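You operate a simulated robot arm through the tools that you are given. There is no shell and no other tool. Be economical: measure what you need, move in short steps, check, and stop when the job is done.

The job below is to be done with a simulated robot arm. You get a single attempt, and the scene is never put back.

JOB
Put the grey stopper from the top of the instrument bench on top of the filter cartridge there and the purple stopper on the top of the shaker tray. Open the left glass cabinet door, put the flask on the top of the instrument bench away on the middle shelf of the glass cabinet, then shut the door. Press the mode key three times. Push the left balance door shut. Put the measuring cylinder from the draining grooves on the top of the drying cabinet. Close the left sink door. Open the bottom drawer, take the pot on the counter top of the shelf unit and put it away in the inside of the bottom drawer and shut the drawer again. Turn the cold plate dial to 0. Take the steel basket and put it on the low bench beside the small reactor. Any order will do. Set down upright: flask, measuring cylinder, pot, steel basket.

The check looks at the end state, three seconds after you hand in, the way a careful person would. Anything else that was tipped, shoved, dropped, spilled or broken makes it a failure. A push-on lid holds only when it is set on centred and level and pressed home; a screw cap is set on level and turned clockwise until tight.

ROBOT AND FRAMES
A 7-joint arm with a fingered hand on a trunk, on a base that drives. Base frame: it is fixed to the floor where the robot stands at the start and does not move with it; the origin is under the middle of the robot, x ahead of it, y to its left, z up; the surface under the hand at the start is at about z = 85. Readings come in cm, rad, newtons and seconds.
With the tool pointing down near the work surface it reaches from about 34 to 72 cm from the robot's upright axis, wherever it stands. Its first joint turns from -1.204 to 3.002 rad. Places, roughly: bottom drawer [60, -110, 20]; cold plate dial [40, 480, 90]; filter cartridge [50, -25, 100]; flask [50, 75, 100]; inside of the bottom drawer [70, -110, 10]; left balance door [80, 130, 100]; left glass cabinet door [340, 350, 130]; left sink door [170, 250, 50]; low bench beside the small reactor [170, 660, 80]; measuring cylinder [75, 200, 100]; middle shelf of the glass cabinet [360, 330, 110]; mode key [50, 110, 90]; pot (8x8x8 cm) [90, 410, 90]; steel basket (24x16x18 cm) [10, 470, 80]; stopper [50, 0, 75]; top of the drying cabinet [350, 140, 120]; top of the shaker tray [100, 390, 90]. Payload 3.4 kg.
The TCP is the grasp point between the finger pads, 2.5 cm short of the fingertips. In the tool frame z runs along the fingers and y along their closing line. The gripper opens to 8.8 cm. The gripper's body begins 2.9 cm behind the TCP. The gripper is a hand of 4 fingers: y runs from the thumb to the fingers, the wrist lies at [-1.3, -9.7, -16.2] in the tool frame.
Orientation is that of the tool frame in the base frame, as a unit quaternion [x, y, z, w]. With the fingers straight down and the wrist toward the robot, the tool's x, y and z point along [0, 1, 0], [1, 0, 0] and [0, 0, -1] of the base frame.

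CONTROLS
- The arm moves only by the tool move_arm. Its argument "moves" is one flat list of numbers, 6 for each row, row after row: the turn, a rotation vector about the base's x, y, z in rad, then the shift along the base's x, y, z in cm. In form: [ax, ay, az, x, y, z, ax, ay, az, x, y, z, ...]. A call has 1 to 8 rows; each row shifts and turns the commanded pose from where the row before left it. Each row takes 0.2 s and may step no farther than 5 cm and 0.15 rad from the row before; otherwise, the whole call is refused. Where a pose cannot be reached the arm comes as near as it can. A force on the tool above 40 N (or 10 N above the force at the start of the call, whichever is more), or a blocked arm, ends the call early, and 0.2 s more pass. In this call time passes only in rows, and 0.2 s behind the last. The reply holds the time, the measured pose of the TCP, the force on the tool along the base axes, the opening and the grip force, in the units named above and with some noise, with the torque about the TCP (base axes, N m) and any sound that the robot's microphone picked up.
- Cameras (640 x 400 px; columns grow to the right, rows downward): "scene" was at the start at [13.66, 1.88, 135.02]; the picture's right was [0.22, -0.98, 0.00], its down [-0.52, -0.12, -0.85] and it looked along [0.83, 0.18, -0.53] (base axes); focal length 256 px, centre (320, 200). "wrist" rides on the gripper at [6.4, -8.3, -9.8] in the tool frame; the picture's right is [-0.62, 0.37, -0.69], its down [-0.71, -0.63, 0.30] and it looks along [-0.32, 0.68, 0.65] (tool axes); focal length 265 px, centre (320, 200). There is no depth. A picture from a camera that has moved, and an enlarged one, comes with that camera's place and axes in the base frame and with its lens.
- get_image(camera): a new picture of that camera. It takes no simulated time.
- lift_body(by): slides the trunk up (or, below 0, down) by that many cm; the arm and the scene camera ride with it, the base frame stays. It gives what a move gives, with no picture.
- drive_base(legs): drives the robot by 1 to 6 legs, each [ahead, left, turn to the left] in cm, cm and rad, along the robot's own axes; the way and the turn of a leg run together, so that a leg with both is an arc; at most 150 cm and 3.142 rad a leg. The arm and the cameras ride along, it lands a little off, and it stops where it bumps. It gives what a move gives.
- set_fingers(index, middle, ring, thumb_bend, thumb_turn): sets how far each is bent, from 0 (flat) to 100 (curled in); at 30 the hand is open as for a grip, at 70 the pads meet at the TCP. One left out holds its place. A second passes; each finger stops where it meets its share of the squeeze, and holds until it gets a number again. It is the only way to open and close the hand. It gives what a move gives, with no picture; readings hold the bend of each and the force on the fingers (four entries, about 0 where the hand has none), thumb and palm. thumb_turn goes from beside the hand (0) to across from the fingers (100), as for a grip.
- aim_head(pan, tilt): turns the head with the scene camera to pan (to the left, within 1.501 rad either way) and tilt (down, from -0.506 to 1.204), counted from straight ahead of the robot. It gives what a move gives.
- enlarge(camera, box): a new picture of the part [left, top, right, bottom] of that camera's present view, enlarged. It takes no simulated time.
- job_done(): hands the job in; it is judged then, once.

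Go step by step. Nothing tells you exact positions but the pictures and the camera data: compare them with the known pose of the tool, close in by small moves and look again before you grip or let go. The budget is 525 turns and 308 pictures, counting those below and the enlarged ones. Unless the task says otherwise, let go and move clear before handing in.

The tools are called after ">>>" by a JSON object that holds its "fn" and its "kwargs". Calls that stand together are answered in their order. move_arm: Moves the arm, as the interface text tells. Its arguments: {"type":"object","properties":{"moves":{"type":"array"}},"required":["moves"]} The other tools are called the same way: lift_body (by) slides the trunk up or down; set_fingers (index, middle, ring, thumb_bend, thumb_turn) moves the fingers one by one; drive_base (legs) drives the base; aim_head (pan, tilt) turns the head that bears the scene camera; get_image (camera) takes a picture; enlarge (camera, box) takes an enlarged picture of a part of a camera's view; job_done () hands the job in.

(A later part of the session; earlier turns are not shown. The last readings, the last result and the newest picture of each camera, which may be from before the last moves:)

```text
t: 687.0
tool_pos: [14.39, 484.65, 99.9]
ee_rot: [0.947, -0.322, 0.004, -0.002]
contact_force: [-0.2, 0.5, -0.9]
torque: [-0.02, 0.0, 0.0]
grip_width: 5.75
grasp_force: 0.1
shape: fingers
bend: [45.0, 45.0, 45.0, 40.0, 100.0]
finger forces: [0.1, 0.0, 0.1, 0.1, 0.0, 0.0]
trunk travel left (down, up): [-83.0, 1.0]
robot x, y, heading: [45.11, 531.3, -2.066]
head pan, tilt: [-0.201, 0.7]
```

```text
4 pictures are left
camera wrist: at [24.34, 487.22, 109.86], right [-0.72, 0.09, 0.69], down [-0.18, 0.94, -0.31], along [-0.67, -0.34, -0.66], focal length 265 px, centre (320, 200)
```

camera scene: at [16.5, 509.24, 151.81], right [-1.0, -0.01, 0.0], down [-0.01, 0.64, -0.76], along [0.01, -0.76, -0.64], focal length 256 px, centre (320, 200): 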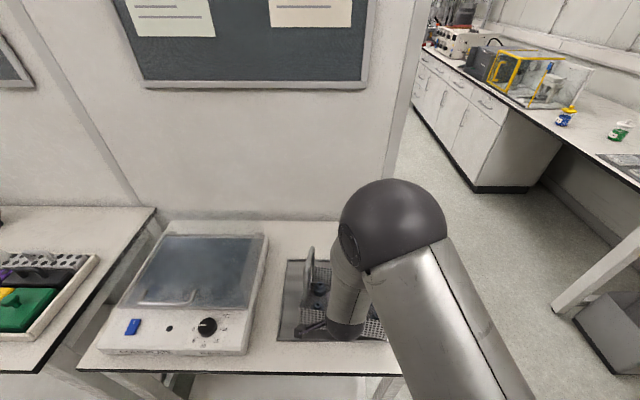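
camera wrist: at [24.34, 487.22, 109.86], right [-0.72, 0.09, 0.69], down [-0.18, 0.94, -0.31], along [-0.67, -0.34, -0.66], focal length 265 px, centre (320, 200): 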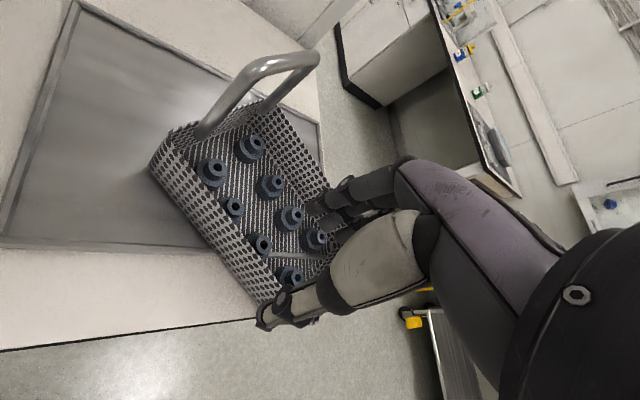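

The wall runs from [20, 473.9] to [5.2, 490.6], so its middle is [12.6, 482.3]. I turn to match it and lower the fingers over the rim.

>>> {"fn": "move_arm", "kwargs": {"moves": [0, 0, -0.085, 0, -1.1, -2.5, 0, 0, -0.085, 0.1, -1.1, -2.5, 0, 0, 0, 0, 0, -2.5, 0, 0, 0, 0, 0, -1.5]}}

>>> {"fn": "move_arm", "kwargs": {"moves": [0, 0, 0, 0, 0, -1, 0, 0, 0, 0, 0, -1]}}

>>> {"fn": "move_arm", "kwargs": {"moves": [0, 0, 0, 0, 0, -1, 0, 0, 0, 0, 0, -1.2]}}

>>> {"fn": "set_fingers", "kwargs": {"index": 85, "middle": 85, "ring": 85, "thumb_bend": 85}}

```text
t: 688.0
tool_pos: [14.6, 482.65, 91.02]
ee_rot: [0.915, -0.402, 0.005, -0.003]
contact_force: [0.8, -0.9, 0.1]
torque: [-0.03, -0.01, 0.01]
grip_width: 5.78
grasp_force: 0.1
shape: fingers
bend: [45.0, 45.0, 45.0, 40.0, 100.0]
finger forces: [0.0, 0.0, 0.0, 0.1, 0.0, 0.1]
trunk travel left (down, up): [-83.0, 1.0]
robot x, y, heading: [44.67, 531.19, -2.064]
head pan, tilt: [-0.201, 0.7]
```

```text
t: 688.6
tool_pos: [14.57, 482.65, 89.04]
ee_rot: [0.916, -0.402, 0.004, -0.002]
contact_force: [0.3, 0.6, 0.9]
torque: [0.01, 0.01, -0.01]
grip_width: 5.76
grasp_force: 0.1
shape: fingers
bend: [45.0, 45.0, 45.0, 40.0, 100.0]
finger forces: [0.0, 0.0, 0.0, 0.0, 0.0, 0.1]
trunk travel left (down, up): [-83.0, 1.0]
robot x, y, heading: [45.14, 531.28, -2.064]
head pan, tilt: [-0.201, 0.7]
```

```text
t: 689.2
tool_pos: [14.65, 482.69, 86.78]
ee_rot: [0.916, -0.402, 0.005, -0.001]
contact_force: [-1.0, -1.0, 0.5]
torque: [-0.01, 0.03, -0.03]
grip_width: 5.78
grasp_force: 0.7
shape: fingers
bend: [45.0, 45.0, 45.0, 40.0, 100.0]
finger forces: [0.6, 0.0, 0.0, 0.0, 0.0, 0.1]
trunk travel left (down, up): [-83.0, 1.0]
robot x, y, heading: [44.98, 530.84, -2.062]
head pan, tilt: [-0.201, 0.7]
```

```text
t: 690.2
tool_pos: [14.6, 482.65, 86.78]
ee_rot: [0.916, -0.402, 0.005, -0.003]
contact_force: [0.1, -2.0, 0.4]
torque: [0.03, -0.09, 0.1]
grip_width: 0.0
grasp_force: 16.3
shape: fingers
bend: [78.0, 79.0, 85.0, 71.0, 97.0]
finger forces: [9.6, 4.9, 1.8, 0.0, 16.2, 0.0]
trunk travel left (down, up): [-83.0, 1.0]
robot x, y, heading: [45.16, 530.71, -2.063]
head pan, tilt: [-0.201, 0.7]
```

Gripped. I lift a centimetre and a half and read the torques.

>>> {"fn": "move_arm", "kwargs": {"moves": [0, 0, 0, 0, 0, 0.8, 0, 0, 0, 0, 0, 0.8]}}

>>> {"fn": "move_arm", "kwargs": {"moves": [0, 0, 0, 0, 0, 1]}}

```text
t: 690.8
tool_pos: [14.5, 482.6, 88.3]
ee_rot: [0.916, -0.402, 0.004, -0.001]
contact_force: [-1.2, -0.6, -4.7]
torque: [0.08, -0.11, 0.06]
grip_width: 0.0
grasp_force: 17.5
shape: fingers
bend: [78.0, 79.0, 85.0, 71.0, 96.0]
finger forces: [9.5, 6.9, 1.5, 0.0, 16.4, 0.0]
trunk travel left (down, up): [-83.0, 1.0]
robot x, y, heading: [45.35, 531.13, -2.063]
head pan, tilt: [-0.201, 0.7]
```

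```text
t: 691.2
tool_pos: [14.58, 482.59, 89.43]
ee_rot: [0.916, -0.401, 0.004, -0.002]
contact_force: [-0.5, -0.6, -5.8]
torque: [0.08, -0.14, 0.1]
grip_width: 0.0
grasp_force: 17.3
shape: fingers
bend: [78.0, 79.0, 85.0, 71.0, 96.0]
finger forces: [10.2, 5.9, 2.4, 0.0, 16.8, 0.1]
trunk travel left (down, up): [-83.0, 1.0]
robot x, y, heading: [44.98, 531.12, -2.063]
head pan, tilt: [-0.201, 0.7]
```

>>> {"fn": "move_arm", "kwargs": {"moves": [0, 0, 0, 0, 0, 2, 0, 0, 0, 0, 0, 2]}}

>>> {"fn": "enlarge", "kwargs": {"camera": "wrist", "box": [100, 60, 420, 380]}}

```text
t: 691.8
tool_pos: [14.57, 482.73, 93.43]
ee_rot: [0.916, -0.401, 0.005, -0.002]
contact_force: [-0.2, 0.1, -5.9]
torque: [-0.03, -0.27, -0.02]
grip_width: 0.0
grasp_force: 19.4
shape: fingers
bend: [77.0, 78.0, 85.0, 73.0, 94.0]
finger forces: [14.0, 6.4, 0.0, 0.0, 17.8, 0.1]
trunk travel left (down, up): [-83.0, 1.0]
robot x, y, heading: [45.15, 531.0, -2.066]
head pan, tilt: [-0.201, 0.7]
```

```text
1.25 times, centred on (260, 220) of wrist
camera zoom: at [24.88, 483.44, 103.34], right [-0.7, 0.21, 0.69], down [-0.02, 0.95, -0.3], along [-0.72, -0.23, -0.66], focal length 332 px, centre (395, 175)
```

zoom: 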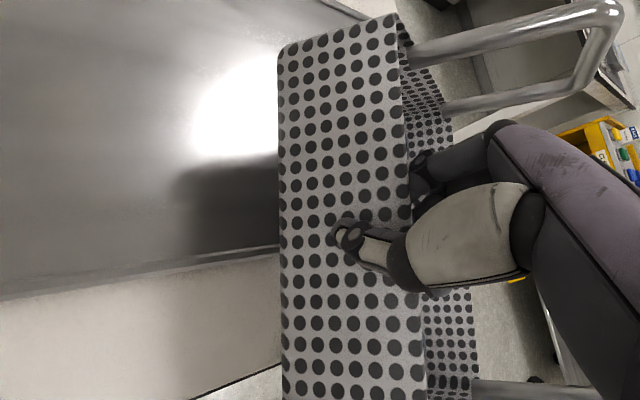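

The centre of mass is about 2.3 cm further along the wall. I set it down, shift the grip that way and lift again.

>>> {"fn": "move_arm", "kwargs": {"moves": [0, 0, 0, 0, 0, -1.5, 0, 0, 0, 0, 0, -1.5, 0, 0, 0, 0, 0, -1.2, 0, 0, 0, 0, 0, -1.2, 0, 0, 0, 0, 0, -1.1]}}

>>> {"fn": "set_fingers", "kwargs": {"index": 45, "middle": 45, "ring": 45, "thumb_bend": 40}}

>>> {"fn": "move_arm", "kwargs": {"moves": [0, 0, 0, 0, 0, 1, 0, 0, 0, -0.8, 0.85, 0, 0, 0, 0, -0.75, 0.85, 0, 0, 0, 0, 0, 0, -1.3]}}

>>> {"fn": "set_fingers", "kwargs": {"index": 85, "middle": 85, "ring": 85, "thumb_bend": 85}}

>>> {"fn": "move_arm", "kwargs": {"moves": [0, 0, 0, 0, 0, 1, 0, 0, 0, 0, 0, 1]}}

```text
t: 693.0
tool_pos: [14.65, 482.63, 86.89]
ee_rot: [0.916, -0.402, 0.004, -0.003]
contact_force: [0.9, -0.4, -4.2]
torque: [0.0, -0.01, 0.02]
grip_width: 0.0
grasp_force: 14.7
shape: fingers
bend: [78.0, 80.0, 85.0, 73.0, 95.0]
finger forces: [12.4, 1.7, 0.0, 0.0, 15.0, 0.0]
trunk travel left (down, up): [-83.0, 1.0]
robot x, y, heading: [45.2, 531.19, -2.067]
head pan, tilt: [-0.201, 0.7]
```

```text
t: 694.0
tool_pos: [14.57, 482.74, 86.84]
ee_rot: [0.916, -0.402, 0.005, -0.002]
contact_force: [-0.1, 0.2, -0.2]
torque: [0.0, -0.04, 0.01]
grip_width: 5.74
grasp_force: 0.0
shape: fingers
bend: [45.0, 45.0, 45.0, 40.0, 100.0]
finger forces: [0.1, 0.0, 0.0, 0.1, 0.1, 0.1]
trunk travel left (down, up): [-83.0, 1.0]
robot x, y, heading: [44.83, 530.84, -2.065]
head pan, tilt: [-0.201, 0.7]
```

```text
t: 695.0
tool_pos: [13.33, 484.28, 86.56]
ee_rot: [0.916, -0.401, 0.006, -0.001]
contact_force: [2.1, -0.1, 1.9]
torque: [0.04, -0.03, -0.07]
grip_width: 6.01
grasp_force: 1.2
shape: fingers
bend: [45.0, 45.0, 45.0, 38.0, 99.0]
finger forces: [0.0, 0.1, 0.1, 0.1, 3.1, 0.0]
trunk travel left (down, up): [-83.0, 1.0]
robot x, y, heading: [45.13, 531.23, -2.063]
head pan, tilt: [-0.201, 0.7]
```

```text
t: 696.0
tool_pos: [13.12, 484.4, 86.56]
ee_rot: [0.916, -0.402, 0.006, -0.001]
contact_force: [-0.8, -0.4, -0.3]
torque: [0.05, -0.1, 0.06]
grip_width: 0.0
grasp_force: 14.3
shape: fingers
bend: [76.0, 85.0, 85.0, 72.0, 96.0]
finger forces: [9.4, 6.1, 0.0, 0.1, 14.5, 0.0]
trunk travel left (down, up): [-83.0, 1.0]
robot x, y, heading: [45.14, 531.16, -2.066]
head pan, tilt: [-0.201, 0.7]
```

```text
t: 696.6
tool_pos: [13.15, 484.16, 88.55]
ee_rot: [0.916, -0.401, 0.005, -0.002]
contact_force: [-0.1, -0.1, -5.6]
torque: [0.08, -0.2, 0.09]
grip_width: 0.0
grasp_force: 15.0
shape: fingers
bend: [76.0, 85.0, 85.0, 72.0, 95.0]
finger forces: [8.7, 7.3, 0.1, 0.1, 14.9, 0.1]
trunk travel left (down, up): [-83.0, 1.0]
robot x, y, heading: [45.32, 531.24, -2.064]
head pan, tilt: [-0.201, 0.7]
```

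Much better balanced; one more small shift of about 1.3 cm.

>>> {"fn": "move_arm", "kwargs": {"moves": [0, 0, 0, 0, 0, -1, 0, 0, 0, 0, 0, -1]}}

>>> {"fn": "set_fingers", "kwargs": {"index": 45, "middle": 45, "ring": 45, "thumb_bend": 40}}

>>> {"fn": "move_arm", "kwargs": {"moves": [0, 0, 0, 0, 0, 1, 0, 0, 0, -0.6, 0.9, 0, 0, 0, 0, -0.2, 0.3, -1]}}

>>> {"fn": "set_fingers", "kwargs": {"index": 85, "middle": 85, "ring": 85, "thumb_bend": 85}}

>>> {"fn": "move_arm", "kwargs": {"moves": [0, 0, 0, 0, 0, 1, 0, 0, 0, 0, 0, 1.5, 0, 0, 0, 0, 0, 1.5]}}

```text
t: 697.2
tool_pos: [13.22, 484.27, 86.77]
ee_rot: [0.916, -0.401, 0.005, -0.001]
contact_force: [0.4, -1.1, -4.2]
torque: [0.01, 0.01, 0.0]
grip_width: 0.03
grasp_force: 13.3
shape: fingers
bend: [76.0, 85.0, 85.0, 73.0, 95.0]
finger forces: [11.8, 1.2, 0.1, 0.1, 14.0, 0.0]
trunk travel left (down, up): [-83.0, 1.0]
robot x, y, heading: [45.23, 531.35, -2.067]
head pan, tilt: [-0.201, 0.7]
```

```text
t: 698.2
tool_pos: [13.11, 484.28, 86.58]
ee_rot: [0.916, -0.402, 0.005, -0.001]
contact_force: [-0.3, 1.0, -1.4]
torque: [0.03, 0.02, -0.01]
grip_width: 5.72
grasp_force: 0.0
shape: fingers
bend: [45.0, 45.0, 45.0, 40.0, 100.0]
finger forces: [0.0, 0.1, 0.0, 0.1, 0.0, 0.1]
trunk travel left (down, up): [-83.0, 1.0]
robot x, y, heading: [45.1, 530.94, -2.066]
head pan, tilt: [-0.201, 0.7]
```

```text
t: 699.0
tool_pos: [12.32, 485.39, 86.61]
ee_rot: [0.916, -0.401, 0.005, -0.001]
contact_force: [1.5, -0.8, 1.6]
torque: [0.06, -0.02, -0.06]
grip_width: 5.89
grasp_force: 1.5
shape: fingers
bend: [45.0, 45.0, 45.0, 39.0, 99.0]
finger forces: [0.0, 0.0, 0.1, 0.0, 2.5, 0.0]
trunk travel left (down, up): [-83.0, 1.0]
robot x, y, heading: [45.33, 531.14, -2.065]
head pan, tilt: [-0.201, 0.7]
```

```text
t: 700.0
tool_pos: [12.09, 485.43, 86.59]
ee_rot: [0.916, -0.401, 0.006, -0.002]
contact_force: [0.0, -0.7, 0.1]
torque: [0.01, -0.11, 0.07]
grip_width: 0.0
grasp_force: 13.9
shape: fingers
bend: [75.0, 85.0, 85.0, 73.0, 96.0]
finger forces: [8.8, 5.2, 0.0, 0.1, 13.7, 0.0]
trunk travel left (down, up): [-83.0, 1.0]
robot x, y, heading: [45.38, 531.18, -2.068]
head pan, tilt: [-0.201, 0.7]
```

```text
t: 700.8
tool_pos: [12.35, 485.59, 90.5]
ee_rot: [0.916, -0.402, 0.005, -0.003]
contact_force: [-1.0, -0.2, -8.0]
torque: [0.07, -0.48, -0.01]
grip_width: 0.0
grasp_force: 18.1
shape: fingers
bend: [75.0, 84.0, 85.0, 74.0, 93.0]
finger forces: [12.0, 6.6, 0.0, 0.0, 16.8, 0.0]
trunk travel left (down, up): [-83.0, 1.0]
robot x, y, heading: [45.16, 530.67, -2.064]
head pan, tilt: [-0.201, 0.7]
```

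The load has shifted toward that end, so I set it down and move the grip another 3 cm along.

>>> {"fn": "move_arm", "kwargs": {"moves": [0, 0, 0, 0, 0, -1.2, 0, 0, 0, 0, 0, -1.2, 0, 0, 0, 0, 0, -1.4]}}

>>> {"fn": "set_fingers", "kwargs": {"index": 45, "middle": 45, "ring": 45, "thumb_bend": 38}}

>>> {"fn": "move_arm", "kwargs": {"moves": [0, 0, 0, 0, 0, 1.5, 0, 0, 0, -1.1, 1.25, 0, 0, 0, 0, -1.1, 1.25, 0, 0, 0, 0, 0, 0, -1.6]}}

>>> {"fn": "set_fingers", "kwargs": {"index": 85, "middle": 85, "ring": 85, "thumb_bend": 85}}

>>> {"fn": "move_arm", "kwargs": {"moves": [0, 0, 0, 0, 0, 1, 0, 0, 0, 0, 0, 1.5, 0, 0, 0, 0, 0, 1.5]}}

```text
t: 701.6
tool_pos: [12.1, 485.51, 86.55]
ee_rot: [0.916, -0.402, 0.004, -0.001]
contact_force: [1.3, -0.5, -2.2]
torque: [0.03, 0.02, -0.01]
grip_width: 0.0
grasp_force: 13.8
shape: fingers
bend: [75.0, 85.0, 85.0, 75.0, 94.0]
finger forces: [13.6, 0.0, 0.0, 0.1, 14.4, 0.1]
trunk travel left (down, up): [-83.0, 1.0]
robot x, y, heading: [45.04, 531.03, -2.069]
head pan, tilt: [-0.201, 0.7]
```

```text
t: 702.6
tool_pos: [12.14, 485.52, 86.72]
ee_rot: [0.916, -0.402, 0.005, -0.002]
contact_force: [-1.0, 0.2, -0.3]
torque: [-0.01, -0.03, 0.02]
grip_width: 5.94
grasp_force: 0.1
shape: fingers
bend: [45.0, 45.0, 45.0, 38.0, 100.0]
finger forces: [0.0, 0.0, 0.1, 0.0, 0.1, 0.1]
trunk travel left (down, up): [-83.0, 1.0]
robot x, y, heading: [45.1, 531.01, -2.065]
head pan, tilt: [-0.201, 0.7]
```

```text
t: 703.6
tool_pos: [10.08, 488.05, 86.75]
ee_rot: [0.916, -0.401, 0.005, -0.002]
contact_force: [3.9, 0.6, 1.9]
torque: [0.05, -0.05, -0.03]
grip_width: 6.24
grasp_force: 1.1
shape: fingers
bend: [45.0, 45.0, 45.0, 36.0, 99.0]
finger forces: [0.0, 0.0, 0.0, 0.0, 2.7, 0.0]
trunk travel left (down, up): [-83.0, 1.0]
robot x, y, heading: [45.39, 531.05, -2.064]
head pan, tilt: [-0.201, 0.7]
```

```text
t: 704.6
tool_pos: [9.99, 488.03, 86.64]
ee_rot: [0.915, -0.403, 0.005, -0.001]
contact_force: [0.3, 1.1, 0.0]
torque: [0.05, -0.13, 0.01]
grip_width: 0.01
grasp_force: 14.8
shape: fingers
bend: [76.0, 85.0, 85.0, 72.0, 96.0]
finger forces: [9.6, 4.7, 0.0, 0.1, 14.5, 0.0]
trunk travel left (down, up): [-83.0, 1.0]
robot x, y, heading: [44.97, 530.98, -2.065]
head pan, tilt: [-0.201, 0.7]
```

```text
t: 705.4
tool_pos: [10.0, 487.91, 90.58]
ee_rot: [0.916, -0.401, 0.005, -0.003]
contact_force: [0.3, -0.4, -5.7]
torque: [0.09, -0.27, 0.01]
grip_width: 0.0
grasp_force: 15.2
shape: fingers
bend: [76.0, 85.0, 85.0, 73.0, 94.0]
finger forces: [9.5, 6.6, 0.0, 0.0, 14.7, 0.0]
trunk travel left (down, up): [-83.0, 1.0]
robot x, y, heading: [44.88, 530.98, -2.06]
head pan, tilt: [-0.201, 0.7]
```

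>>> {"fn": "move_arm", "kwargs": {"moves": [0, 0, 0, 0, 0, -1.2, 0, 0, 0, 0, 0, -1.2, 0, 0, 0, 0, 0, -1.5]}}

>>> {"fn": "get_image", "kwargs": {"camera": "wrist"}}

```text
t: 706.2
tool_pos: [10.0, 488.03, 86.76]
ee_rot: [0.915, -0.402, 0.005, -0.002]
contact_force: [1.1, 0.1, -3.4]
torque: [-0.01, 0.04, -0.02]
grip_width: 0.01
grasp_force: 13.7
shape: fingers
bend: [76.0, 85.0, 85.0, 74.0, 94.0]
finger forces: [13.4, 0.0, 0.0, 0.0, 14.4, 0.1]
trunk travel left (down, up): [-83.0, 1.0]
robot x, y, heading: [45.07, 531.29, -2.064]
head pan, tilt: [-0.201, 0.7]
```

```text
2 pictures are left
camera wrist: at [20.31, 488.78, 96.72], right [-0.7, 0.21, 0.69], down [-0.02, 0.95, -0.31], along [-0.72, -0.23, -0.66], focal length 265 px, centre (320, 200)
```

wrist: 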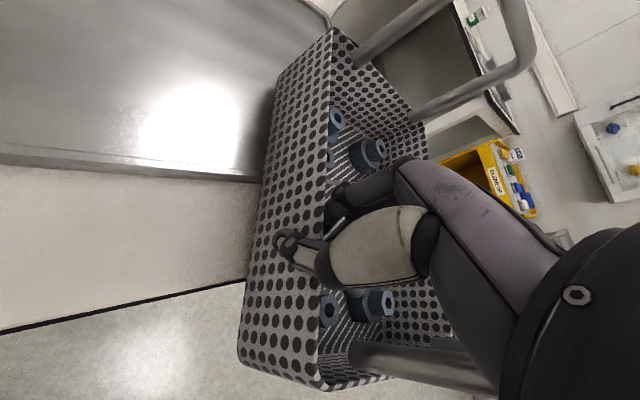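

The basket now overhangs the table edge a bit, so I must not release here. The fingers had stopped at their commanded bend; commanding a full curl will raise the grip force.

>>> {"fn": "set_fingers", "kwargs": {"index": 100, "middle": 100, "ring": 100, "thumb_bend": 100}}

>>> {"fn": "move_arm", "kwargs": {"moves": [0, 0, 0, 0, 0, 1, 0, 0, 0, 0, 0, 1, 0, 0, 0, 0, 0, 1]}}

```text
t: 707.2
tool_pos: [10.06, 488.01, 86.84]
ee_rot: [0.916, -0.401, 0.004, -0.001]
contact_force: [-0.1, -0.5, -1.9]
torque: [0.13, 0.06, 0.1]
grip_width: 0.01
grasp_force: 20.0
shape: fingers
bend: [77.0, 100.0, 100.0, 79.0, 93.0]
finger forces: [20.0, 0.0, 0.0, 0.0, 21.1, 0.0]
trunk travel left (down, up): [-83.0, 1.0]
robot x, y, heading: [45.1, 531.34, -2.061]
head pan, tilt: [-0.201, 0.7]
```

```text
t: 708.0
tool_pos: [10.13, 487.94, 89.88]
ee_rot: [0.916, -0.402, 0.004, -0.002]
contact_force: [-0.6, -1.2, -6.6]
torque: [0.12, -0.34, 0.01]
grip_width: 0.09
grasp_force: 22.9
shape: fingers
bend: [77.0, 100.0, 100.0, 84.0, 92.0]
finger forces: [24.3, 0.0, 0.1, 0.0, 22.4, 0.0]
trunk travel left (down, up): [-83.0, 1.0]
robot x, y, heading: [45.03, 531.18, -2.061]
head pan, tilt: [-0.201, 0.7]
```

The wrist view shows the basket has turned so its long wall faces +x, and my grip is skewed. I carry it back fully over the table with this grip and set it down.

>>> {"fn": "move_arm", "kwargs": {"moves": [0, 0, 0, 0.3, -1.2, 0.3, 0, 0, 0, 0.3, -1.5, 0, 0, 0, 0, 0.3, -1.5, 0, 0, 0, 0, 0.3, -1.5, 0, 0, 0, 0, 0.3, -1.5, 0, 0, 0, 0, 0, -1.2, 0]}}

>>> {"fn": "move_arm", "kwargs": {"moves": [0, 0, 0, 0, 0, -1, 0, 0, 0, 0, 0, -1, 0, 0, 0, 0, 0, -1]}}

```text
t: 709.4
tool_pos: [11.61, 479.55, 90.17]
ee_rot: [0.916, -0.402, 0.005, -0.002]
contact_force: [-0.7, -0.1, -6.2]
torque: [0.12, -0.24, -0.1]
grip_width: 0.35
grasp_force: 22.6
shape: fingers
bend: [78.0, 100.0, 100.0, 86.0, 92.0]
finger forces: [23.6, 0.0, 0.1, 0.0, 21.7, 0.5]
trunk travel left (down, up): [-83.0, 1.0]
robot x, y, heading: [45.24, 530.56, -2.064]
head pan, tilt: [-0.201, 0.7]
```

```text
t: 710.2
tool_pos: [11.56, 479.73, 87.53]
ee_rot: [0.916, -0.402, 0.002, 0.002]
contact_force: [7.0, 4.0, 17.9]
torque: [1.07, 2.53, -0.98]
grip_width: 0.47
grasp_force: 32.8
shape: fingers
bend: [77.0, 100.0, 100.0, 87.0, 93.0]
finger forces: [39.4, 0.0, 0.0, 0.0, 21.2, 5.0]
trunk travel left (down, up): [-83.0, 1.0]
robot x, y, heading: [44.77, 531.16, -2.067]
head pan, tilt: [-0.201, 0.7]
```

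It has touched down on one corner; I release gently so it settles on the table.

>>> {"fn": "set_fingers", "kwargs": {"index": 66, "middle": 66, "ring": 66, "thumb_bend": 62}}

>>> {"fn": "set_fingers", "kwargs": {"index": 42, "middle": 42, "ring": 42, "thumb_bend": 38}}

>>> {"fn": "move_arm", "kwargs": {"moves": [0, 0, 0, 0, 0, 2, 0, 0, 0, 0, 0, 4, 0, 0, 0, 0, 0, 4.5, 0, 0, 0, 0, 0, 4.5, 0, 0, 0, 0, 0, 4.5, 0, 0, 0, 2, 2, 3.5]}}

```text
t: 711.2
tool_pos: [11.41, 479.61, 87.05]
ee_rot: [0.916, -0.401, 0.005, -0.002]
contact_force: [-0.7, 1.4, -3.6]
torque: [0.13, 0.12, -0.11]
grip_width: 0.78
grasp_force: 5.8
shape: fingers
bend: [68.0, 66.0, 66.0, 63.0, 98.0]
finger forces: [5.5, 0.0, 0.0, 0.0, 3.5, 1.7]
trunk travel left (down, up): [-83.0, 1.0]
robot x, y, heading: [45.16, 531.16, -2.07]
head pan, tilt: [-0.201, 0.7]
```

```text
t: 712.2
tool_pos: [11.35, 479.67, 87.19]
ee_rot: [0.915, -0.402, 0.004, -0.002]
contact_force: [0.6, -0.4, 0.0]
torque: [0.03, 0.03, 0.01]
grip_width: 6.29
grasp_force: 0.5
shape: fingers
bend: [42.0, 42.0, 42.0, 38.0, 100.0]
finger forces: [0.0, 0.0, 0.0, 0.0, 0.0, 0.4]
trunk travel left (down, up): [-83.0, 1.0]
robot x, y, heading: [45.17, 531.07, -2.061]
head pan, tilt: [-0.201, 0.7]
```

```text
t: 713.6
tool_pos: [13.68, 481.78, 110.16]
ee_rot: [0.916, -0.402, 0.004, 0.0]
contact_force: [0.4, -0.3, 0.6]
torque: [-0.03, -0.02, 0.0]
grip_width: 6.28
grasp_force: 0.1
shape: fingers
bend: [42.0, 42.0, 42.0, 38.0, 100.0]
finger forces: [0.0, 0.0, 0.1, 0.0, 0.0, 0.0]
trunk travel left (down, up): [-83.0, 1.0]
robot x, y, heading: [45.02, 531.42, -2.068]
head pan, tilt: [-0.201, 0.7]
```

I swing the arm aside to get a clear view of the basket with one of my last pictures.

>>> {"fn": "drive_base", "kwargs": {"legs": [[-8, 0, 0], [0, 0, -0.95]]}}

>>> {"fn": "aim_head", "kwargs": {"pan": 0.75, "tilt": 0.75}}

>>> {"fn": "get_image", "kwargs": {"camera": "scene"}}

```text
t: 717.1
tool_pos: [-9.83, 536.22, 110.03]
ee_rot: [-0.623, 0.782, -0.005, 0.0]
contact_force: [-0.1, 0.1, -0.4]
torque: [-0.02, 0.02, -0.01]
grip_width: 6.27
grasp_force: 0.1
shape: fingers
bend: [42.0, 42.0, 42.0, 38.0, 100.0]
finger forces: [0.0, 0.0, 0.1, 0.0, 0.0, 0.0]
trunk travel left (down, up): [-83.0, 1.0]
robot x, y, heading: [48.8, 538.48, -3.031]
head pan, tilt: [-0.201, 0.7]
```

```text
t: 718.4
tool_pos: [-9.83, 536.03, 110.17]
ee_rot: [-0.623, 0.782, -0.005, -0.001]
contact_force: [0.3, 0.5, -0.2]
torque: [-0.02, -0.01, -0.02]
grip_width: 6.28
grasp_force: 0.0
shape: fingers
bend: [42.0, 42.0, 42.0, 38.0, 100.0]
finger forces: [0.1, 0.0, 0.0, 0.0, 0.0, 0.0]
trunk travel left (down, up): [-83.0, 1.0]
robot x, y, heading: [48.72, 537.87, -3.033]
head pan, tilt: [0.75, 0.75]
```

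```text
1 pictures are left
camera scene: at [38.43, 531.32, 151.4], right [-0.76, 0.65, 0.0], down [0.45, 0.52, -0.73], along [-0.48, -0.55, -0.68], focal length 256 px, centre (320, 200)
```

scene: 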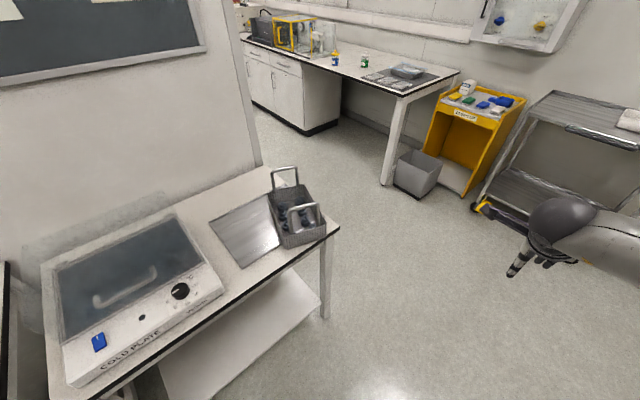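

The basket stands upright at the right end of the table, its long left wall from about [7.2, 466.3] to [14, 485.7]. From the right-hand side of the table I can pinch that wall squarely at its middle, so I drive there.

>>> {"fn": "drive_base", "kwargs": {"legs": [[0, 0, 2.038], [-28.6, -67.9, 0]]}}

>>> {"fn": "set_fingers", "kwargs": {"index": 36, "middle": 36, "ring": 36, "thumb_bend": 57}}

```text
t: 727.1
tool_pos: [1.37, 476.71, 110.0]
ee_rot: [0.995, 0.095, 0.003, -0.003]
contact_force: [0.3, 0.6, -0.5]
torque: [-0.01, -0.02, -0.04]
grip_width: 6.27
grasp_force: 0.1
shape: fingers
bend: [42.0, 42.0, 42.0, 38.0, 100.0]
finger forces: [0.1, 0.0, 0.0, 0.0, 0.0, 0.0]
trunk travel left (down, up): [-83.0, 1.0]
robot x, y, heading: [-23.72, 529.69, -1.055]
head pan, tilt: [0.75, 0.75]
```

```text
t: 728.1
tool_pos: [1.52, 476.77, 110.06]
ee_rot: [0.996, 0.094, 0.003, -0.003]
contact_force: [-0.2, 0.2, 0.6]
torque: [0.0, -0.04, 0.05]
grip_width: 5.04
grasp_force: 0.2
shape: fingers
bend: [36.0, 36.0, 36.0, 56.0, 100.0]
finger forces: [0.0, 0.1, 0.0, 0.0, 0.0, 0.0]
trunk travel left (down, up): [-83.0, 1.0]
robot x, y, heading: [-24.3, 529.5, -1.048]
head pan, tilt: [0.75, 0.75]
```

>>> {"fn": "move_arm", "kwargs": {"moves": [0, 0, 0.131, 1.27, 0, -0.5, 0, 0, 0.131, 1.27, 0, -0.5, 0, 0, 0.131, 1.27, 0, -0.5, 0, 0, 0.131, 1.27, 0, -0.5, 0, 0, 0.131, 1.27, 0, -0.5, 0, 0, 0.131, 1.27, 0, -0.5, 0, 0, 0.131, 1.27, 0, -0.5, 0, 0, 0.131, 1.27, 0, -0.5]}}

```text
t: 729.9
tool_pos: [11.08, 476.75, 106.24]
ee_rot: [0.833, 0.553, 0.002, -0.006]
contact_force: [-0.3, 0.7, 0.0]
torque: [0.01, -0.02, -0.01]
grip_width: 5.03
grasp_force: 0.1
shape: fingers
bend: [36.0, 36.0, 36.0, 56.0, 100.0]
finger forces: [0.0, 0.0, 0.1, 0.0, 0.0, 0.1]
out of reach, approached as far as the arm can: row 8
trunk travel left (down, up): [-83.0, 1.0]
robot x, y, heading: [-23.81, 529.65, -1.046]
head pan, tilt: [0.75, 0.75]
```

I descend step by step by feel, thumb inside and fingers outside the wall.

>>> {"fn": "move_arm", "kwargs": {"moves": [0, 0, 0, 0.5, 0, -4, 0, 0, 0, 0, 0, -4, 0, 0, 0, 0, 0, -4, 0, 0, 0, 0, 0, -2]}}

>>> {"fn": "move_arm", "kwargs": {"moves": [0, 0, 0, 0, 0, -1, 0, 0, 0, 0, 0, -1]}}

>>> {"fn": "move_arm", "kwargs": {"moves": [0, 0, 0, 0, 0, -1, 0, 0, 0, 0, 0, -1]}}

```text
t: 730.9
tool_pos: [11.52, 476.86, 92.29]
ee_rot: [0.834, 0.552, 0.001, -0.004]
contact_force: [0.0, -0.2, -0.3]
torque: [0.02, 0.04, -0.03]
grip_width: 5.03
grasp_force: 0.0
shape: fingers
bend: [36.0, 36.0, 36.0, 56.0, 100.0]
finger forces: [0.1, 0.0, 0.0, 0.1, 0.0, 0.0]
trunk travel left (down, up): [-83.0, 1.0]
robot x, y, heading: [-23.75, 529.8, -1.047]
head pan, tilt: [0.75, 0.75]
```

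```text
t: 731.5
tool_pos: [11.52, 476.86, 90.08]
ee_rot: [0.834, 0.552, 0.001, -0.004]
contact_force: [-0.3, 0.4, 0.4]
torque: [-0.02, 0.01, -0.02]
grip_width: 5.05
grasp_force: 0.1
shape: fingers
bend: [36.0, 36.0, 36.0, 56.0, 100.0]
finger forces: [0.0, 0.1, 0.0, 0.0, 0.0, 0.0]
trunk travel left (down, up): [-83.0, 1.0]
robot x, y, heading: [-24.0, 529.47, -1.049]
head pan, tilt: [0.75, 0.75]
```

```text
t: 732.1
tool_pos: [11.41, 476.79, 88.25]
ee_rot: [0.833, 0.553, 0.0, -0.004]
contact_force: [0.2, -0.6, -0.2]
torque: [-0.02, -0.01, 0.01]
grip_width: 5.03
grasp_force: 0.0
shape: fingers
bend: [36.0, 36.0, 36.0, 56.0, 100.0]
finger forces: [0.0, 0.0, 0.1, 0.1, 0.0, 0.0]
trunk travel left (down, up): [-83.0, 1.0]
robot x, y, heading: [-23.85, 529.47, -1.054]
head pan, tilt: [0.75, 0.75]
```

>>> {"fn": "move_arm", "kwargs": {"moves": [0, 0, 0, 0, 0, -1, 0, 0, 0, 0, 0, -1]}}

>>> {"fn": "set_fingers", "kwargs": {"index": 100, "middle": 100, "ring": 100, "thumb_bend": 80}}

```text
t: 732.7
tool_pos: [11.36, 476.87, 88.37]
ee_rot: [0.833, 0.553, 0.001, -0.004]
contact_force: [0.6, -0.4, -0.6]
torque: [0.02, -0.04, -0.03]
grip_width: 5.02
grasp_force: 0.0
shape: fingers
bend: [36.0, 36.0, 36.0, 56.0, 100.0]
finger forces: [0.1, 0.1, 0.0, 0.0, 0.0, 0.0]
out of reach, approached as far as the arm can: row 1, 2
trunk travel left (down, up): [-83.0, 1.0]
robot x, y, heading: [-24.0, 529.9, -1.049]
head pan, tilt: [0.75, 0.75]
```

```text
t: 733.7
tool_pos: [11.51, 476.82, 88.29]
ee_rot: [0.833, 0.553, 0.001, -0.005]
contact_force: [-0.6, -0.8, -0.5]
torque: [0.19, 0.02, 0.21]
grip_width: 0.01
grasp_force: 17.6
shape: fingers
bend: [75.0, 71.0, 71.0, 72.0, 99.0]
finger forces: [5.8, 5.8, 6.1, 0.0, 17.6, 0.0]
trunk travel left (down, up): [-83.0, 1.0]
robot x, y, heading: [-23.52, 529.6, -1.047]
head pan, tilt: [0.75, 0.75]
```

All three fingers share evenly against the thumb now. I lift and read the balance.

>>> {"fn": "move_arm", "kwargs": {"moves": [0, 0, 0, 0, 0, 1, 0, 0, 0, 0, 0, 1, 0, 0, 0, 0, 0, 1]}}

>>> {"fn": "move_arm", "kwargs": {"moves": [0, 0, 0, 0, 0, 1.5, 0, 0, 0, 0, 0, 1.5]}}

```text
t: 734.5
tool_pos: [11.31, 476.88, 91.23]
ee_rot: [0.833, 0.553, 0.001, -0.005]
contact_force: [-0.3, -0.6, -4.2]
torque: [0.02, -0.03, 0.14]
grip_width: 0.0
grasp_force: 14.3
shape: fingers
bend: [75.0, 72.0, 72.0, 70.0, 98.0]
finger forces: [5.0, 5.1, 3.3, 0.1, 14.2, 0.0]
trunk travel left (down, up): [-83.0, 1.0]
robot x, y, heading: [-24.29, 529.83, -1.055]
head pan, tilt: [0.75, 0.75]
```

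```text
t: 735.1
tool_pos: [11.54, 476.79, 94.11]
ee_rot: [0.834, 0.552, 0.001, -0.005]
contact_force: [-0.1, -0.7, -4.3]
torque: [-0.12, -0.12, 0.04]
grip_width: 0.0
grasp_force: 15.6
shape: fingers
bend: [75.0, 73.0, 73.0, 68.0, 98.0]
finger forces: [9.1, 6.1, 0.1, 0.1, 16.7, 0.0]
trunk travel left (down, up): [-83.0, 1.0]
robot x, y, heading: [-23.94, 529.82, -1.056]
head pan, tilt: [0.75, 0.75]
```

The wall grip lets the basket swing below the hand, but the fittings keep their places, so carrying it hanging is acceptable as long as I set it down upright. I tighten the grip and lift clear.

>>> {"fn": "set_fingers", "kwargs": {"index": 100, "middle": 100, "ring": 100, "thumb_bend": 100}}

>>> {"fn": "move_arm", "kwargs": {"moves": [0, 0, 0, 0, 0, 2, 0, 0, 0, 0, 0, 2.5]}}

>>> {"fn": "move_arm", "kwargs": {"moves": [0, 0, 0, 0, 0, 2.5, 0, 0, 0, 0, 0, 2.5, 0, 0, 0, 0, 0, 2.5]}}

```text
t: 736.1
tool_pos: [11.55, 476.84, 94.33]
ee_rot: [0.833, 0.553, 0.002, -0.003]
contact_force: [-0.1, -0.5, 1.4]
torque: [-0.01, -0.03, 0.02]
grip_width: 1.14
grasp_force: 0.1
shape: fingers
bend: [100.0, 100.0, 100.0, 89.0, 100.0]
finger forces: [0.0, 0.1, 0.0, 0.1, 0.0, 0.0]
trunk travel left (down, up): [-83.0, 1.0]
robot x, y, heading: [-23.82, 529.19, -1.056]
head pan, tilt: [0.75, 0.75]
```

```text
t: 736.7
tool_pos: [11.21, 476.94, 98.91]
ee_rot: [0.833, 0.553, 0.001, -0.005]
contact_force: [0.0, 0.1, 0.5]
torque: [-0.03, 0.0, -0.02]
grip_width: 1.52
grasp_force: 0.0
shape: fingers
bend: [100.0, 100.0, 100.0, 90.0, 100.0]
finger forces: [0.1, 0.1, 0.0, 0.1, 0.1, 0.0]
trunk travel left (down, up): [-83.0, 1.0]
robot x, y, heading: [-24.04, 529.72, -1.055]
head pan, tilt: [0.75, 0.75]
```

```text
t: 737.5
tool_pos: [11.28, 476.79, 106.36]
ee_rot: [0.833, 0.553, 0.002, -0.004]
contact_force: [-0.5, 0.0, 0.5]
torque: [-0.01, 0.04, 0.01]
grip_width: 1.53
grasp_force: 0.0
shape: fingers
bend: [100.0, 100.0, 100.0, 90.0, 100.0]
finger forces: [0.0, 0.0, 0.1, 0.0, 0.1, 0.0]
trunk travel left (down, up): [-83.0, 1.0]
robot x, y, heading: [-24.02, 529.54, -1.051]
head pan, tilt: [0.75, 0.75]
```

The wall slipped out of the grip because it was held only at the rim. A secure way is to hook one of the loop handles inside the closed hand; I go for the front loop, whose bar is near [6.4, 487.3, 98].

>>> {"fn": "move_arm", "kwargs": {"moves": [0, 0, -0.1, -1, 1, 4, 0, 0, -0.12, -1, 1, 4, 0, 0, -0.12, -1, 1, 2, 0, 0, -0.12, 0, 0, 0, 0, 0, -0.12, 0, 0, 0, 0, 0, -0.12, 0, 0, 0]}}

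>>> {"fn": "set_fingers", "kwargs": {"index": 42, "middle": 42, "ring": 42, "thumb_bend": 42}}

>>> {"fn": "drive_base", "kwargs": {"legs": [[-10, 0, 0], [0, 0, -0.7], [-14, 42.5, 0]]}}

```text
t: 738.9
tool_pos: [8.34, 479.77, 116.21]
ee_rot: [0.973, 0.231, 0.003, -0.003]
contact_force: [0.0, 0.5, 0.4]
torque: [-0.03, -0.01, 0.01]
grip_width: 1.52
grasp_force: 0.1
shape: fingers
bend: [100.0, 100.0, 100.0, 90.0, 100.0]
finger forces: [0.0, 0.0, 0.1, 0.1, 0.0, 0.0]
trunk travel left (down, up): [-83.0, 1.0]
robot x, y, heading: [-24.09, 529.75, -1.052]
head pan, tilt: [0.75, 0.75]
```

```text
t: 739.9
tool_pos: [8.43, 479.75, 116.15]
ee_rot: [0.972, 0.233, 0.003, -0.003]
contact_force: [-0.4, 0.1, 0.0]
torque: [0.01, 0.04, -0.04]
grip_width: 5.85
grasp_force: 0.0
shape: fingers
bend: [42.0, 42.0, 42.0, 42.0, 100.0]
finger forces: [0.0, 0.0, 0.0, 0.0, 0.0, 0.0]
trunk travel left (down, up): [-83.0, 1.0]
robot x, y, heading: [-24.16, 529.79, -1.049]
head pan, tilt: [0.75, 0.75]
```

```text
t: 745.2
tool_pos: [8.5, 485.48, 116.23]
ee_rot: [0.994, -0.112, 0.003, -0.003]
contact_force: [0.7, -0.1, 0.3]
torque: [-0.01, 0.02, 0.0]
grip_width: 5.84
grasp_force: 0.1
shape: fingers
bend: [42.0, 42.0, 42.0, 42.0, 100.0]
finger forces: [0.0, 0.0, 0.1, 0.0, 0.1, 0.0]
trunk travel left (down, up): [-83.0, 1.0]
robot x, y, heading: [15.87, 544.45, -1.749]
head pan, tilt: [0.75, 0.75]
```

I use the last picture from the wrist camera to fix the loop's position.

>>> {"fn": "get_image", "kwargs": {"camera": "wrist"}}

```text
0 pictures are left
camera wrist: at [16.39, 492.0, 126.24], right [-0.69, -0.22, 0.69], down [-0.55, 0.78, -0.31], along [-0.46, -0.59, -0.66], focal length 265 px, centre (320, 200)
```

wrist: 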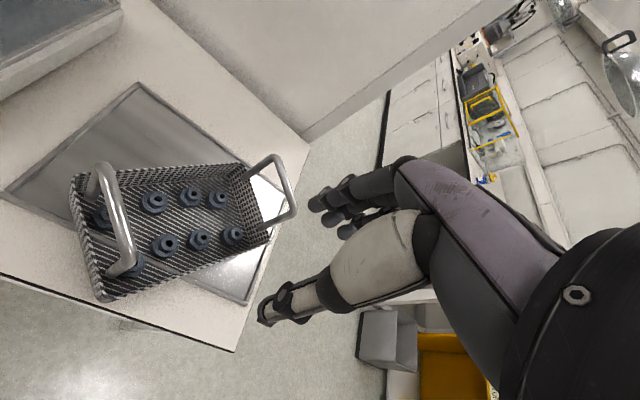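

The picture shows the basket upright with one loop toward me: its bar runs from [20.4, 479.9] to [14.3, 486.1] at about z 98. I position for a square hook on that bar.

>>> {"fn": "drive_base", "kwargs": {"legs": [[0, 0, -0.4], [-9.2, 37, 0]]}}

>>> {"fn": "set_fingers", "kwargs": {"index": 42, "middle": 42, "ring": 0, "thumb_bend": 42}}

```text
t: 748.8
tool_pos: [22.39, 480.35, 116.26]
ee_rot: [0.95, -0.311, 0.004, -0.002]
contact_force: [-0.8, -0.6, 0.6]
torque: [0.01, -0.01, 0.01]
grip_width: 5.86
grasp_force: 0.1
shape: fingers
bend: [42.0, 42.0, 42.0, 42.0, 100.0]
finger forces: [0.1, 0.0, 0.0, 0.0, 0.1, 0.1]
trunk travel left (down, up): [-83.0, 1.0]
robot x, y, heading: [51.94, 532.07, -2.146]
head pan, tilt: [0.75, 0.75]
```

```text
t: 749.8
tool_pos: [22.3, 480.46, 116.26]
ee_rot: [0.95, -0.311, 0.005, -0.002]
contact_force: [-1.2, -0.3, 0.1]
torque: [0.02, 0.0, -0.01]
grip_width: 5.85
grasp_force: 0.0
shape: fingers
bend: [42.0, 42.0, 0.0, 42.0, 100.0]
finger forces: [0.1, 0.0, 0.1, 0.0, 0.0, 0.0]
trunk travel left (down, up): [-83.0, 1.0]
robot x, y, heading: [52.18, 531.9, -2.153]
head pan, tilt: [0.75, 0.75]
```

>>> {"fn": "move_arm", "kwargs": {"moves": [0, 0, -0.04, -1.22, 0.63, -3.05, 0, 0, -0.04, -1.22, 0.63, -3.05, 0, 0, -0.04, -1.22, 0.63, -3.05, 0, 0, -0.04, -1.22, 0.63, -3.05]}}

>>> {"fn": "move_arm", "kwargs": {"moves": [0, 0, 0, 0, 0, -1.5, 0, 0, 0, 0, 0, -1.5]}}

>>> {"fn": "move_arm", "kwargs": {"moves": [0, 0, 0, 0, 0, -1.2, 0, 0, 0, 0, 0, -1.2]}}

>>> {"fn": "move_arm", "kwargs": {"moves": [0, 0, 0, 0, 0, -1, 0, 0, 0, 0, 0, -0.8]}}

```text
t: 750.8
tool_pos: [17.38, 482.95, 104.05]
ee_rot: [0.922, -0.386, 0.005, -0.002]
contact_force: [-0.1, 0.0, 0.0]
torque: [0.05, 0.0, 0.01]
grip_width: 5.87
grasp_force: 0.0
shape: fingers
bend: [42.0, 42.0, 0.0, 42.0, 100.0]
finger forces: [0.1, 0.0, 0.1, 0.0, 0.0, 0.0]
trunk travel left (down, up): [-83.0, 1.0]
robot x, y, heading: [52.62, 532.13, -2.149]
head pan, tilt: [0.75, 0.75]
```

```text
t: 751.4
tool_pos: [17.44, 482.89, 101.18]
ee_rot: [0.923, -0.385, 0.004, -0.002]
contact_force: [0.4, 0.6, -0.1]
torque: [-0.01, 0.03, 0.02]
grip_width: 5.86
grasp_force: 0.0
shape: fingers
bend: [42.0, 42.0, 0.0, 42.0, 100.0]
finger forces: [0.1, 0.0, 0.1, 0.0, 0.0, 0.0]
trunk travel left (down, up): [-83.0, 1.0]
robot x, y, heading: [52.12, 531.54, -2.15]
head pan, tilt: [0.75, 0.75]
```

```text
t: 752.0
tool_pos: [17.38, 482.86, 98.59]
ee_rot: [0.923, -0.386, 0.005, -0.001]
contact_force: [-0.4, -0.8, -0.4]
torque: [-0.01, 0.01, 0.02]
grip_width: 5.84
grasp_force: 0.0
shape: fingers
bend: [42.0, 42.0, 0.0, 42.0, 100.0]
finger forces: [0.1, 0.0, 0.0, 0.0, 0.1, 0.0]
trunk travel left (down, up): [-83.0, 1.0]
robot x, y, heading: [52.3, 531.84, -2.154]
head pan, tilt: [0.75, 0.75]
```

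```text
t: 752.6
tool_pos: [17.32, 482.86, 96.89]
ee_rot: [0.923, -0.385, 0.006, -0.002]
contact_force: [0.2, -0.1, -0.2]
torque: [0.02, 0.0, 0.02]
grip_width: 5.89
grasp_force: 0.1
shape: fingers
bend: [42.0, 42.0, 0.0, 42.0, 100.0]
finger forces: [0.0, 0.0, 0.0, 0.0, 0.1, 0.1]
trunk travel left (down, up): [-83.0, 1.0]
robot x, y, heading: [52.23, 532.12, -2.152]
head pan, tilt: [0.75, 0.75]
```

>>> {"fn": "set_fingers", "kwargs": {"index": 88, "middle": 88, "thumb_bend": 80}}

>>> {"fn": "move_arm", "kwargs": {"moves": [0, 0, 0, 0, 0, 1, 0, 0, 0, 0, 0, 1, 0, 0, 0, 0, 0, 1]}}

```text
t: 753.6
tool_pos: [17.5, 482.71, 96.93]
ee_rot: [0.923, -0.385, 0.004, -0.001]
contact_force: [-1.3, 0.6, -3.0]
torque: [-0.06, -0.05, 0.01]
grip_width: 0.0
grasp_force: 2.9
shape: fingers
bend: [75.0, 87.0, 0.0, 74.0, 100.0]
finger forces: [0.0, 4.9, 0.1, 0.1, 0.0, 0.1]
trunk travel left (down, up): [-83.0, 1.0]
robot x, y, heading: [52.38, 532.13, -2.154]
head pan, tilt: [0.75, 0.75]
```

```text
t: 754.4
tool_pos: [17.4, 482.94, 99.86]
ee_rot: [0.923, -0.385, 0.006, -0.002]
contact_force: [-0.5, -0.5, -4.7]
torque: [0.02, -0.05, 0.01]
grip_width: 0.0
grasp_force: 3.4
shape: fingers
bend: [75.0, 87.0, 0.0, 74.0, 100.0]
finger forces: [0.0, 6.9, 0.0, 0.0, 0.0, 0.1]
trunk travel left (down, up): [-83.0, 1.0]
robot x, y, heading: [52.01, 532.02, -2.154]
head pan, tilt: [0.75, 0.75]
```

The bar is hooked: half the weight is on the fingers. I lift on, moving inward a little, until the basket hangs free.

>>> {"fn": "move_arm", "kwargs": {"moves": [0, 0, 0, -0.6, -0.6, 2.5, 0, 0, 0, -0.6, -0.6, 2.5, 0, 0, 0, -0.6, -0.6, 2.5, 0, 0, 0, -0.6, -0.6, 2.5]}}

>>> {"fn": "move_arm", "kwargs": {"moves": [0, 0, 0, -0.6, -0.6, 2.5, 0, 0, 0, -0.6, -0.6, 2.5, 0, 0, 0, -0.6, -0.6, 2.5, 0, 0, 0, 0, 0, 2.5, 0, 0, 0, 0, 0, 2.5]}}

```text
t: 755.4
tool_pos: [15.09, 480.45, 109.75]
ee_rot: [0.923, -0.385, 0.005, -0.003]
contact_force: [-0.2, 0.9, -7.3]
torque: [0.0, -0.12, 0.01]
grip_width: 0.0
grasp_force: 3.7
shape: fingers
bend: [75.0, 87.0, 0.0, 74.0, 100.0]
finger forces: [0.2, 7.0, 0.0, 0.0, 0.0, 0.0]
trunk travel left (down, up): [-83.0, 1.0]
robot x, y, heading: [52.45, 531.84, -2.152]
head pan, tilt: [0.75, 0.75]
```

```text
t: 756.6
tool_pos: [13.24, 478.53, 122.42]
ee_rot: [0.923, -0.385, 0.005, -0.002]
contact_force: [-0.5, -0.2, -7.1]
torque: [0.0, -0.1, 0.01]
grip_width: 0.03
grasp_force: 3.9
shape: fingers
bend: [75.0, 87.0, 0.0, 74.0, 100.0]
finger forces: [0.0, 6.6, 0.0, 0.1, 0.0, 0.1]
trunk travel left (down, up): [-83.0, 1.0]
robot x, y, heading: [52.09, 531.94, -2.153]
head pan, tilt: [0.75, 0.75]
```

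The basket hangs securely at its full weight. I back out and drive to the low bench, facing it.

>>> {"fn": "drive_base", "kwargs": {"legs": [[-25, 0, 0], [0, 0, -1.28], [0, 0, -1.28]]}}

>>> {"fn": "drive_base", "kwargs": {"legs": [[0, -141, 0]]}}

```text
t: 764.8
tool_pos: [68.73, 618.51, 122.49]
ee_rot: [0.1, 0.995, -0.003, -0.003]
contact_force: [-0.5, 0.7, -7.7]
torque: [-0.03, 0.05, 0.02]
grip_width: 0.0
grasp_force: 3.3
shape: fingers
bend: [75.0, 87.0, 0.0, 74.0, 100.0]
finger forces: [0.0, 6.8, 0.0, 0.1, 0.0, 0.0]
trunk travel left (down, up): [-83.0, 1.0]
robot x, y, heading: [65.94, 552.88, 1.575]
head pan, tilt: [0.75, 0.75]
```

```text
t: 771.7
tool_pos: [206.82, 621.54, 122.33]
ee_rot: [0.088, 0.996, -0.004, -0.004]
contact_force: [-0.2, 0.4, -7.1]
torque: [-0.05, 0.1, 0.01]
grip_width: 0.0
grasp_force: 3.8
shape: fingers
bend: [75.0, 87.0, 0.0, 74.0, 100.0]
finger forces: [0.1, 6.7, 0.0, 0.0, 0.0, 0.0]
trunk travel left (down, up): [-83.0, 1.0]
robot x, y, heading: [205.41, 555.63, 1.604]
head pan, tilt: [0.75, 0.75]
```

I'm at the bench. I straighten the hand and move in over the free area.

>>> {"fn": "move_arm", "kwargs": {"moves": [0, 0, 0.085, 0, 0, 0, 0, 0, 0.085, 0, 0, 0]}}

>>> {"fn": "drive_base", "kwargs": {"legs": [[32, 0, -0.03]]}}

```text
t: 772.3
tool_pos: [206.7, 621.43, 122.44]
ee_rot: [0.003, 1.0, -0.005, -0.004]
contact_force: [0.1, 1.1, -7.6]
torque: [-0.02, 0.06, 0.0]
grip_width: 0.01
grasp_force: 3.0
shape: fingers
bend: [75.0, 87.0, 0.0, 74.0, 100.0]
finger forces: [0.0, 6.7, 0.0, 0.1, 0.1, 0.0]
trunk travel left (down, up): [-83.0, 1.0]
robot x, y, heading: [205.8, 555.39, 1.601]
head pan, tilt: [0.75, 0.75]
```

```text
t: 774.5
tool_pos: [208.27, 652.87, 122.45]
ee_rot: [0.02, 1.0, -0.004, -0.003]
contact_force: [1.0, 0.1, -7.1]
torque: [-0.01, 0.06, 0.01]
grip_width: 0.02
grasp_force: 3.4
shape: fingers
bend: [75.0, 87.0, 0.0, 74.0, 100.0]
finger forces: [0.1, 6.8, 0.0, 0.1, 0.0, 0.0]
trunk travel left (down, up): [-83.0, 1.0]
robot x, y, heading: [204.85, 587.07, 1.565]
head pan, tilt: [0.75, 0.75]
```

>>> {"fn": "move_arm", "kwargs": {"moves": [0, 0, 0, 0, 0, -3, 0, 0, 0, 0, 0, -3, 0, 0, 0, 0, 0, -3, 0, 0, 0, 0, 0, -2.5]}}

>>> {"fn": "move_arm", "kwargs": {"moves": [0, 0, 0, 0, 0, -1, 0, 0, 0, 0, 0, -1]}}

>>> {"fn": "move_arm", "kwargs": {"moves": [0, 0, 0, 0, 0, -1, 0, 0, 0, 0, 0, -1]}}

```text
t: 775.5
tool_pos: [208.33, 652.8, 110.69]
ee_rot: [0.02, 1.0, -0.004, -0.003]
contact_force: [-0.1, -0.6, -6.6]
torque: [-0.03, 0.07, -0.02]
grip_width: 0.04
grasp_force: 3.1
shape: fingers
bend: [75.0, 87.0, 0.0, 74.0, 100.0]
finger forces: [0.0, 6.6, 0.0, 0.0, 0.0, 0.0]
trunk travel left (down, up): [-83.0, 1.0]
robot x, y, heading: [204.95, 586.85, 1.569]
head pan, tilt: [0.75, 0.75]
```

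```text
t: 776.0
tool_pos: [208.35, 652.85, 108.84]
ee_rot: [0.02, 1.0, -0.004, -0.004]
contact_force: [0.0, 0.5, -7.3]
torque: [-0.02, 0.05, -0.01]
grip_width: 0.0
grasp_force: 4.9
shape: fingers
bend: [75.0, 87.0, 0.0, 74.0, 100.0]
finger forces: [0.0, 9.3, 0.1, 0.0, 0.0, 0.0]
trunk travel left (down, up): [-83.0, 1.0]
robot x, y, heading: [204.9, 586.79, 1.574]
head pan, tilt: [0.75, 0.75]
```

```text
t: 776.6
tool_pos: [208.26, 652.82, 106.9]
ee_rot: [0.019, 1.0, -0.004, -0.004]
contact_force: [0.2, 0.2, -7.0]
torque: [-0.04, 0.07, 0.03]
grip_width: 0.02
grasp_force: 4.9
shape: fingers
bend: [75.0, 87.0, 0.0, 74.0, 100.0]
finger forces: [0.0, 9.2, 0.1, 0.0, 0.1, 0.1]
trunk travel left (down, up): [-83.0, 1.0]
robot x, y, heading: [204.96, 586.78, 1.572]
head pan, tilt: [0.75, 0.75]
```

>>> {"fn": "move_arm", "kwargs": {"moves": [0, 0, 0, 0, 0, -0.8, 0, 0, 0, 0, 0, -0.8]}}

>>> {"fn": "move_arm", "kwargs": {"moves": [0, 0, 0, 0, 0, -0.8, 0, 0, 0, 0, 0, -0.8]}}

>>> {"fn": "move_arm", "kwargs": {"moves": [0, 0, 0, 0, 0, -0.8, 0, 0, 0, 0, 0, -0.8]}}

```text
t: 777.2
tool_pos: [208.32, 652.61, 105.21]
ee_rot: [0.021, 1.0, -0.004, -0.004]
contact_force: [0.1, 0.5, -3.8]
torque: [-0.03, 0.07, 0.03]
grip_width: 0.0
grasp_force: 3.7
shape: fingers
bend: [75.0, 87.0, 0.0, 74.0, 100.0]
finger forces: [0.0, 7.4, 0.0, 0.0, 0.1, 0.0]
trunk travel left (down, up): [-83.0, 1.0]
robot x, y, heading: [204.98, 586.9, 1.579]
head pan, tilt: [0.75, 0.75]
```

```text
t: 777.9
tool_pos: [208.19, 652.67, 103.79]
ee_rot: [0.019, 1.0, -0.002, -0.004]
contact_force: [-0.2, -0.9, -0.2]
torque: [0.02, 0.01, -0.03]
grip_width: 0.03
grasp_force: 1.7
shape: fingers
bend: [75.0, 87.0, 0.0, 74.0, 100.0]
finger forces: [0.0, 0.0, 0.1, 0.0, 3.6, 0.0]
trunk travel left (down, up): [-83.0, 1.0]
robot x, y, heading: [204.8, 586.93, 1.574]
head pan, tilt: [0.75, 0.75]
```

```text
t: 778.5
tool_pos: [208.15, 652.57, 102.35]
ee_rot: [0.021, 1.0, -0.001, -0.004]
contact_force: [-1.5, -3.6, 4.6]
torque: [0.06, -0.02, 0.0]
grip_width: 0.0
grasp_force: 2.5
shape: fingers
bend: [75.0, 88.0, 0.0, 74.0, 100.0]
finger forces: [0.0, 0.0, 0.1, 0.0, 5.5, 0.1]
trunk travel left (down, up): [-83.0, 1.0]
robot x, y, heading: [204.89, 586.99, 1.567]
head pan, tilt: [0.75, 0.75]
```

The far edge touched down exactly as expected. Now I draw the hand back while lowering so the basket tips down flat.

>>> {"fn": "move_arm", "kwargs": {"moves": [0, 0, 0, 0, -2, 0.3, 0, 0, 0, 0, -2, 0, 0, 0, 0, 0, -2, 0, 0, 0, 0, 0, -1.5, -0.2]}}

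>>> {"fn": "move_arm", "kwargs": {"moves": [0, 0, 0, 0, -1.4, -0.8, 0, 0, 0, 0, -1.3, -0.9]}}

>>> {"fn": "move_arm", "kwargs": {"moves": [0, 0, 0, 0, -1.2, -1, 0, 0, 0, 0, -1.2, -1.1]}}

```text
t: 779.5
tool_pos: [208.19, 645.04, 102.22]
ee_rot: [0.02, 1.0, -0.003, -0.004]
contact_force: [0.2, -0.1, 0.2]
torque: [0.07, 0.03, 0.03]
grip_width: 0.0
grasp_force: 3.9
shape: fingers
bend: [75.0, 87.0, 0.0, 74.0, 100.0]
finger forces: [0.0, 5.9, 0.0, 0.1, 2.4, 0.1]
trunk travel left (down, up): [-83.0, 1.0]
robot x, y, heading: [205.04, 586.69, 1.564]
head pan, tilt: [0.75, 0.75]
```

```text
t: 780.0
tool_pos: [208.02, 642.47, 100.47]
ee_rot: [0.02, 1.0, -0.003, -0.003]
contact_force: [-0.2, 0.0, 0.2]
torque: [0.03, 0.03, 0.01]
grip_width: 0.02
grasp_force: 3.9
shape: fingers
bend: [75.0, 87.0, 0.0, 74.0, 100.0]
finger forces: [0.0, 5.1, 0.0, 0.0, 3.1, 0.0]
trunk travel left (down, up): [-83.0, 1.0]
robot x, y, heading: [204.89, 586.81, 1.572]
head pan, tilt: [0.75, 0.75]
```

```text
t: 780.6
tool_pos: [208.12, 640.13, 98.47]
ee_rot: [0.021, 1.0, -0.003, -0.004]
contact_force: [-1.0, -0.3, -0.8]
torque: [0.04, 0.03, -0.01]
grip_width: 0.0
grasp_force: 3.5
shape: fingers
bend: [75.0, 87.0, 0.0, 74.0, 100.0]
finger forces: [0.0, 4.1, 0.0, 0.0, 3.4, 0.1]
trunk travel left (down, up): [-83.0, 1.0]
robot x, y, heading: [204.76, 586.8, 1.571]
head pan, tilt: [0.75, 0.75]
```

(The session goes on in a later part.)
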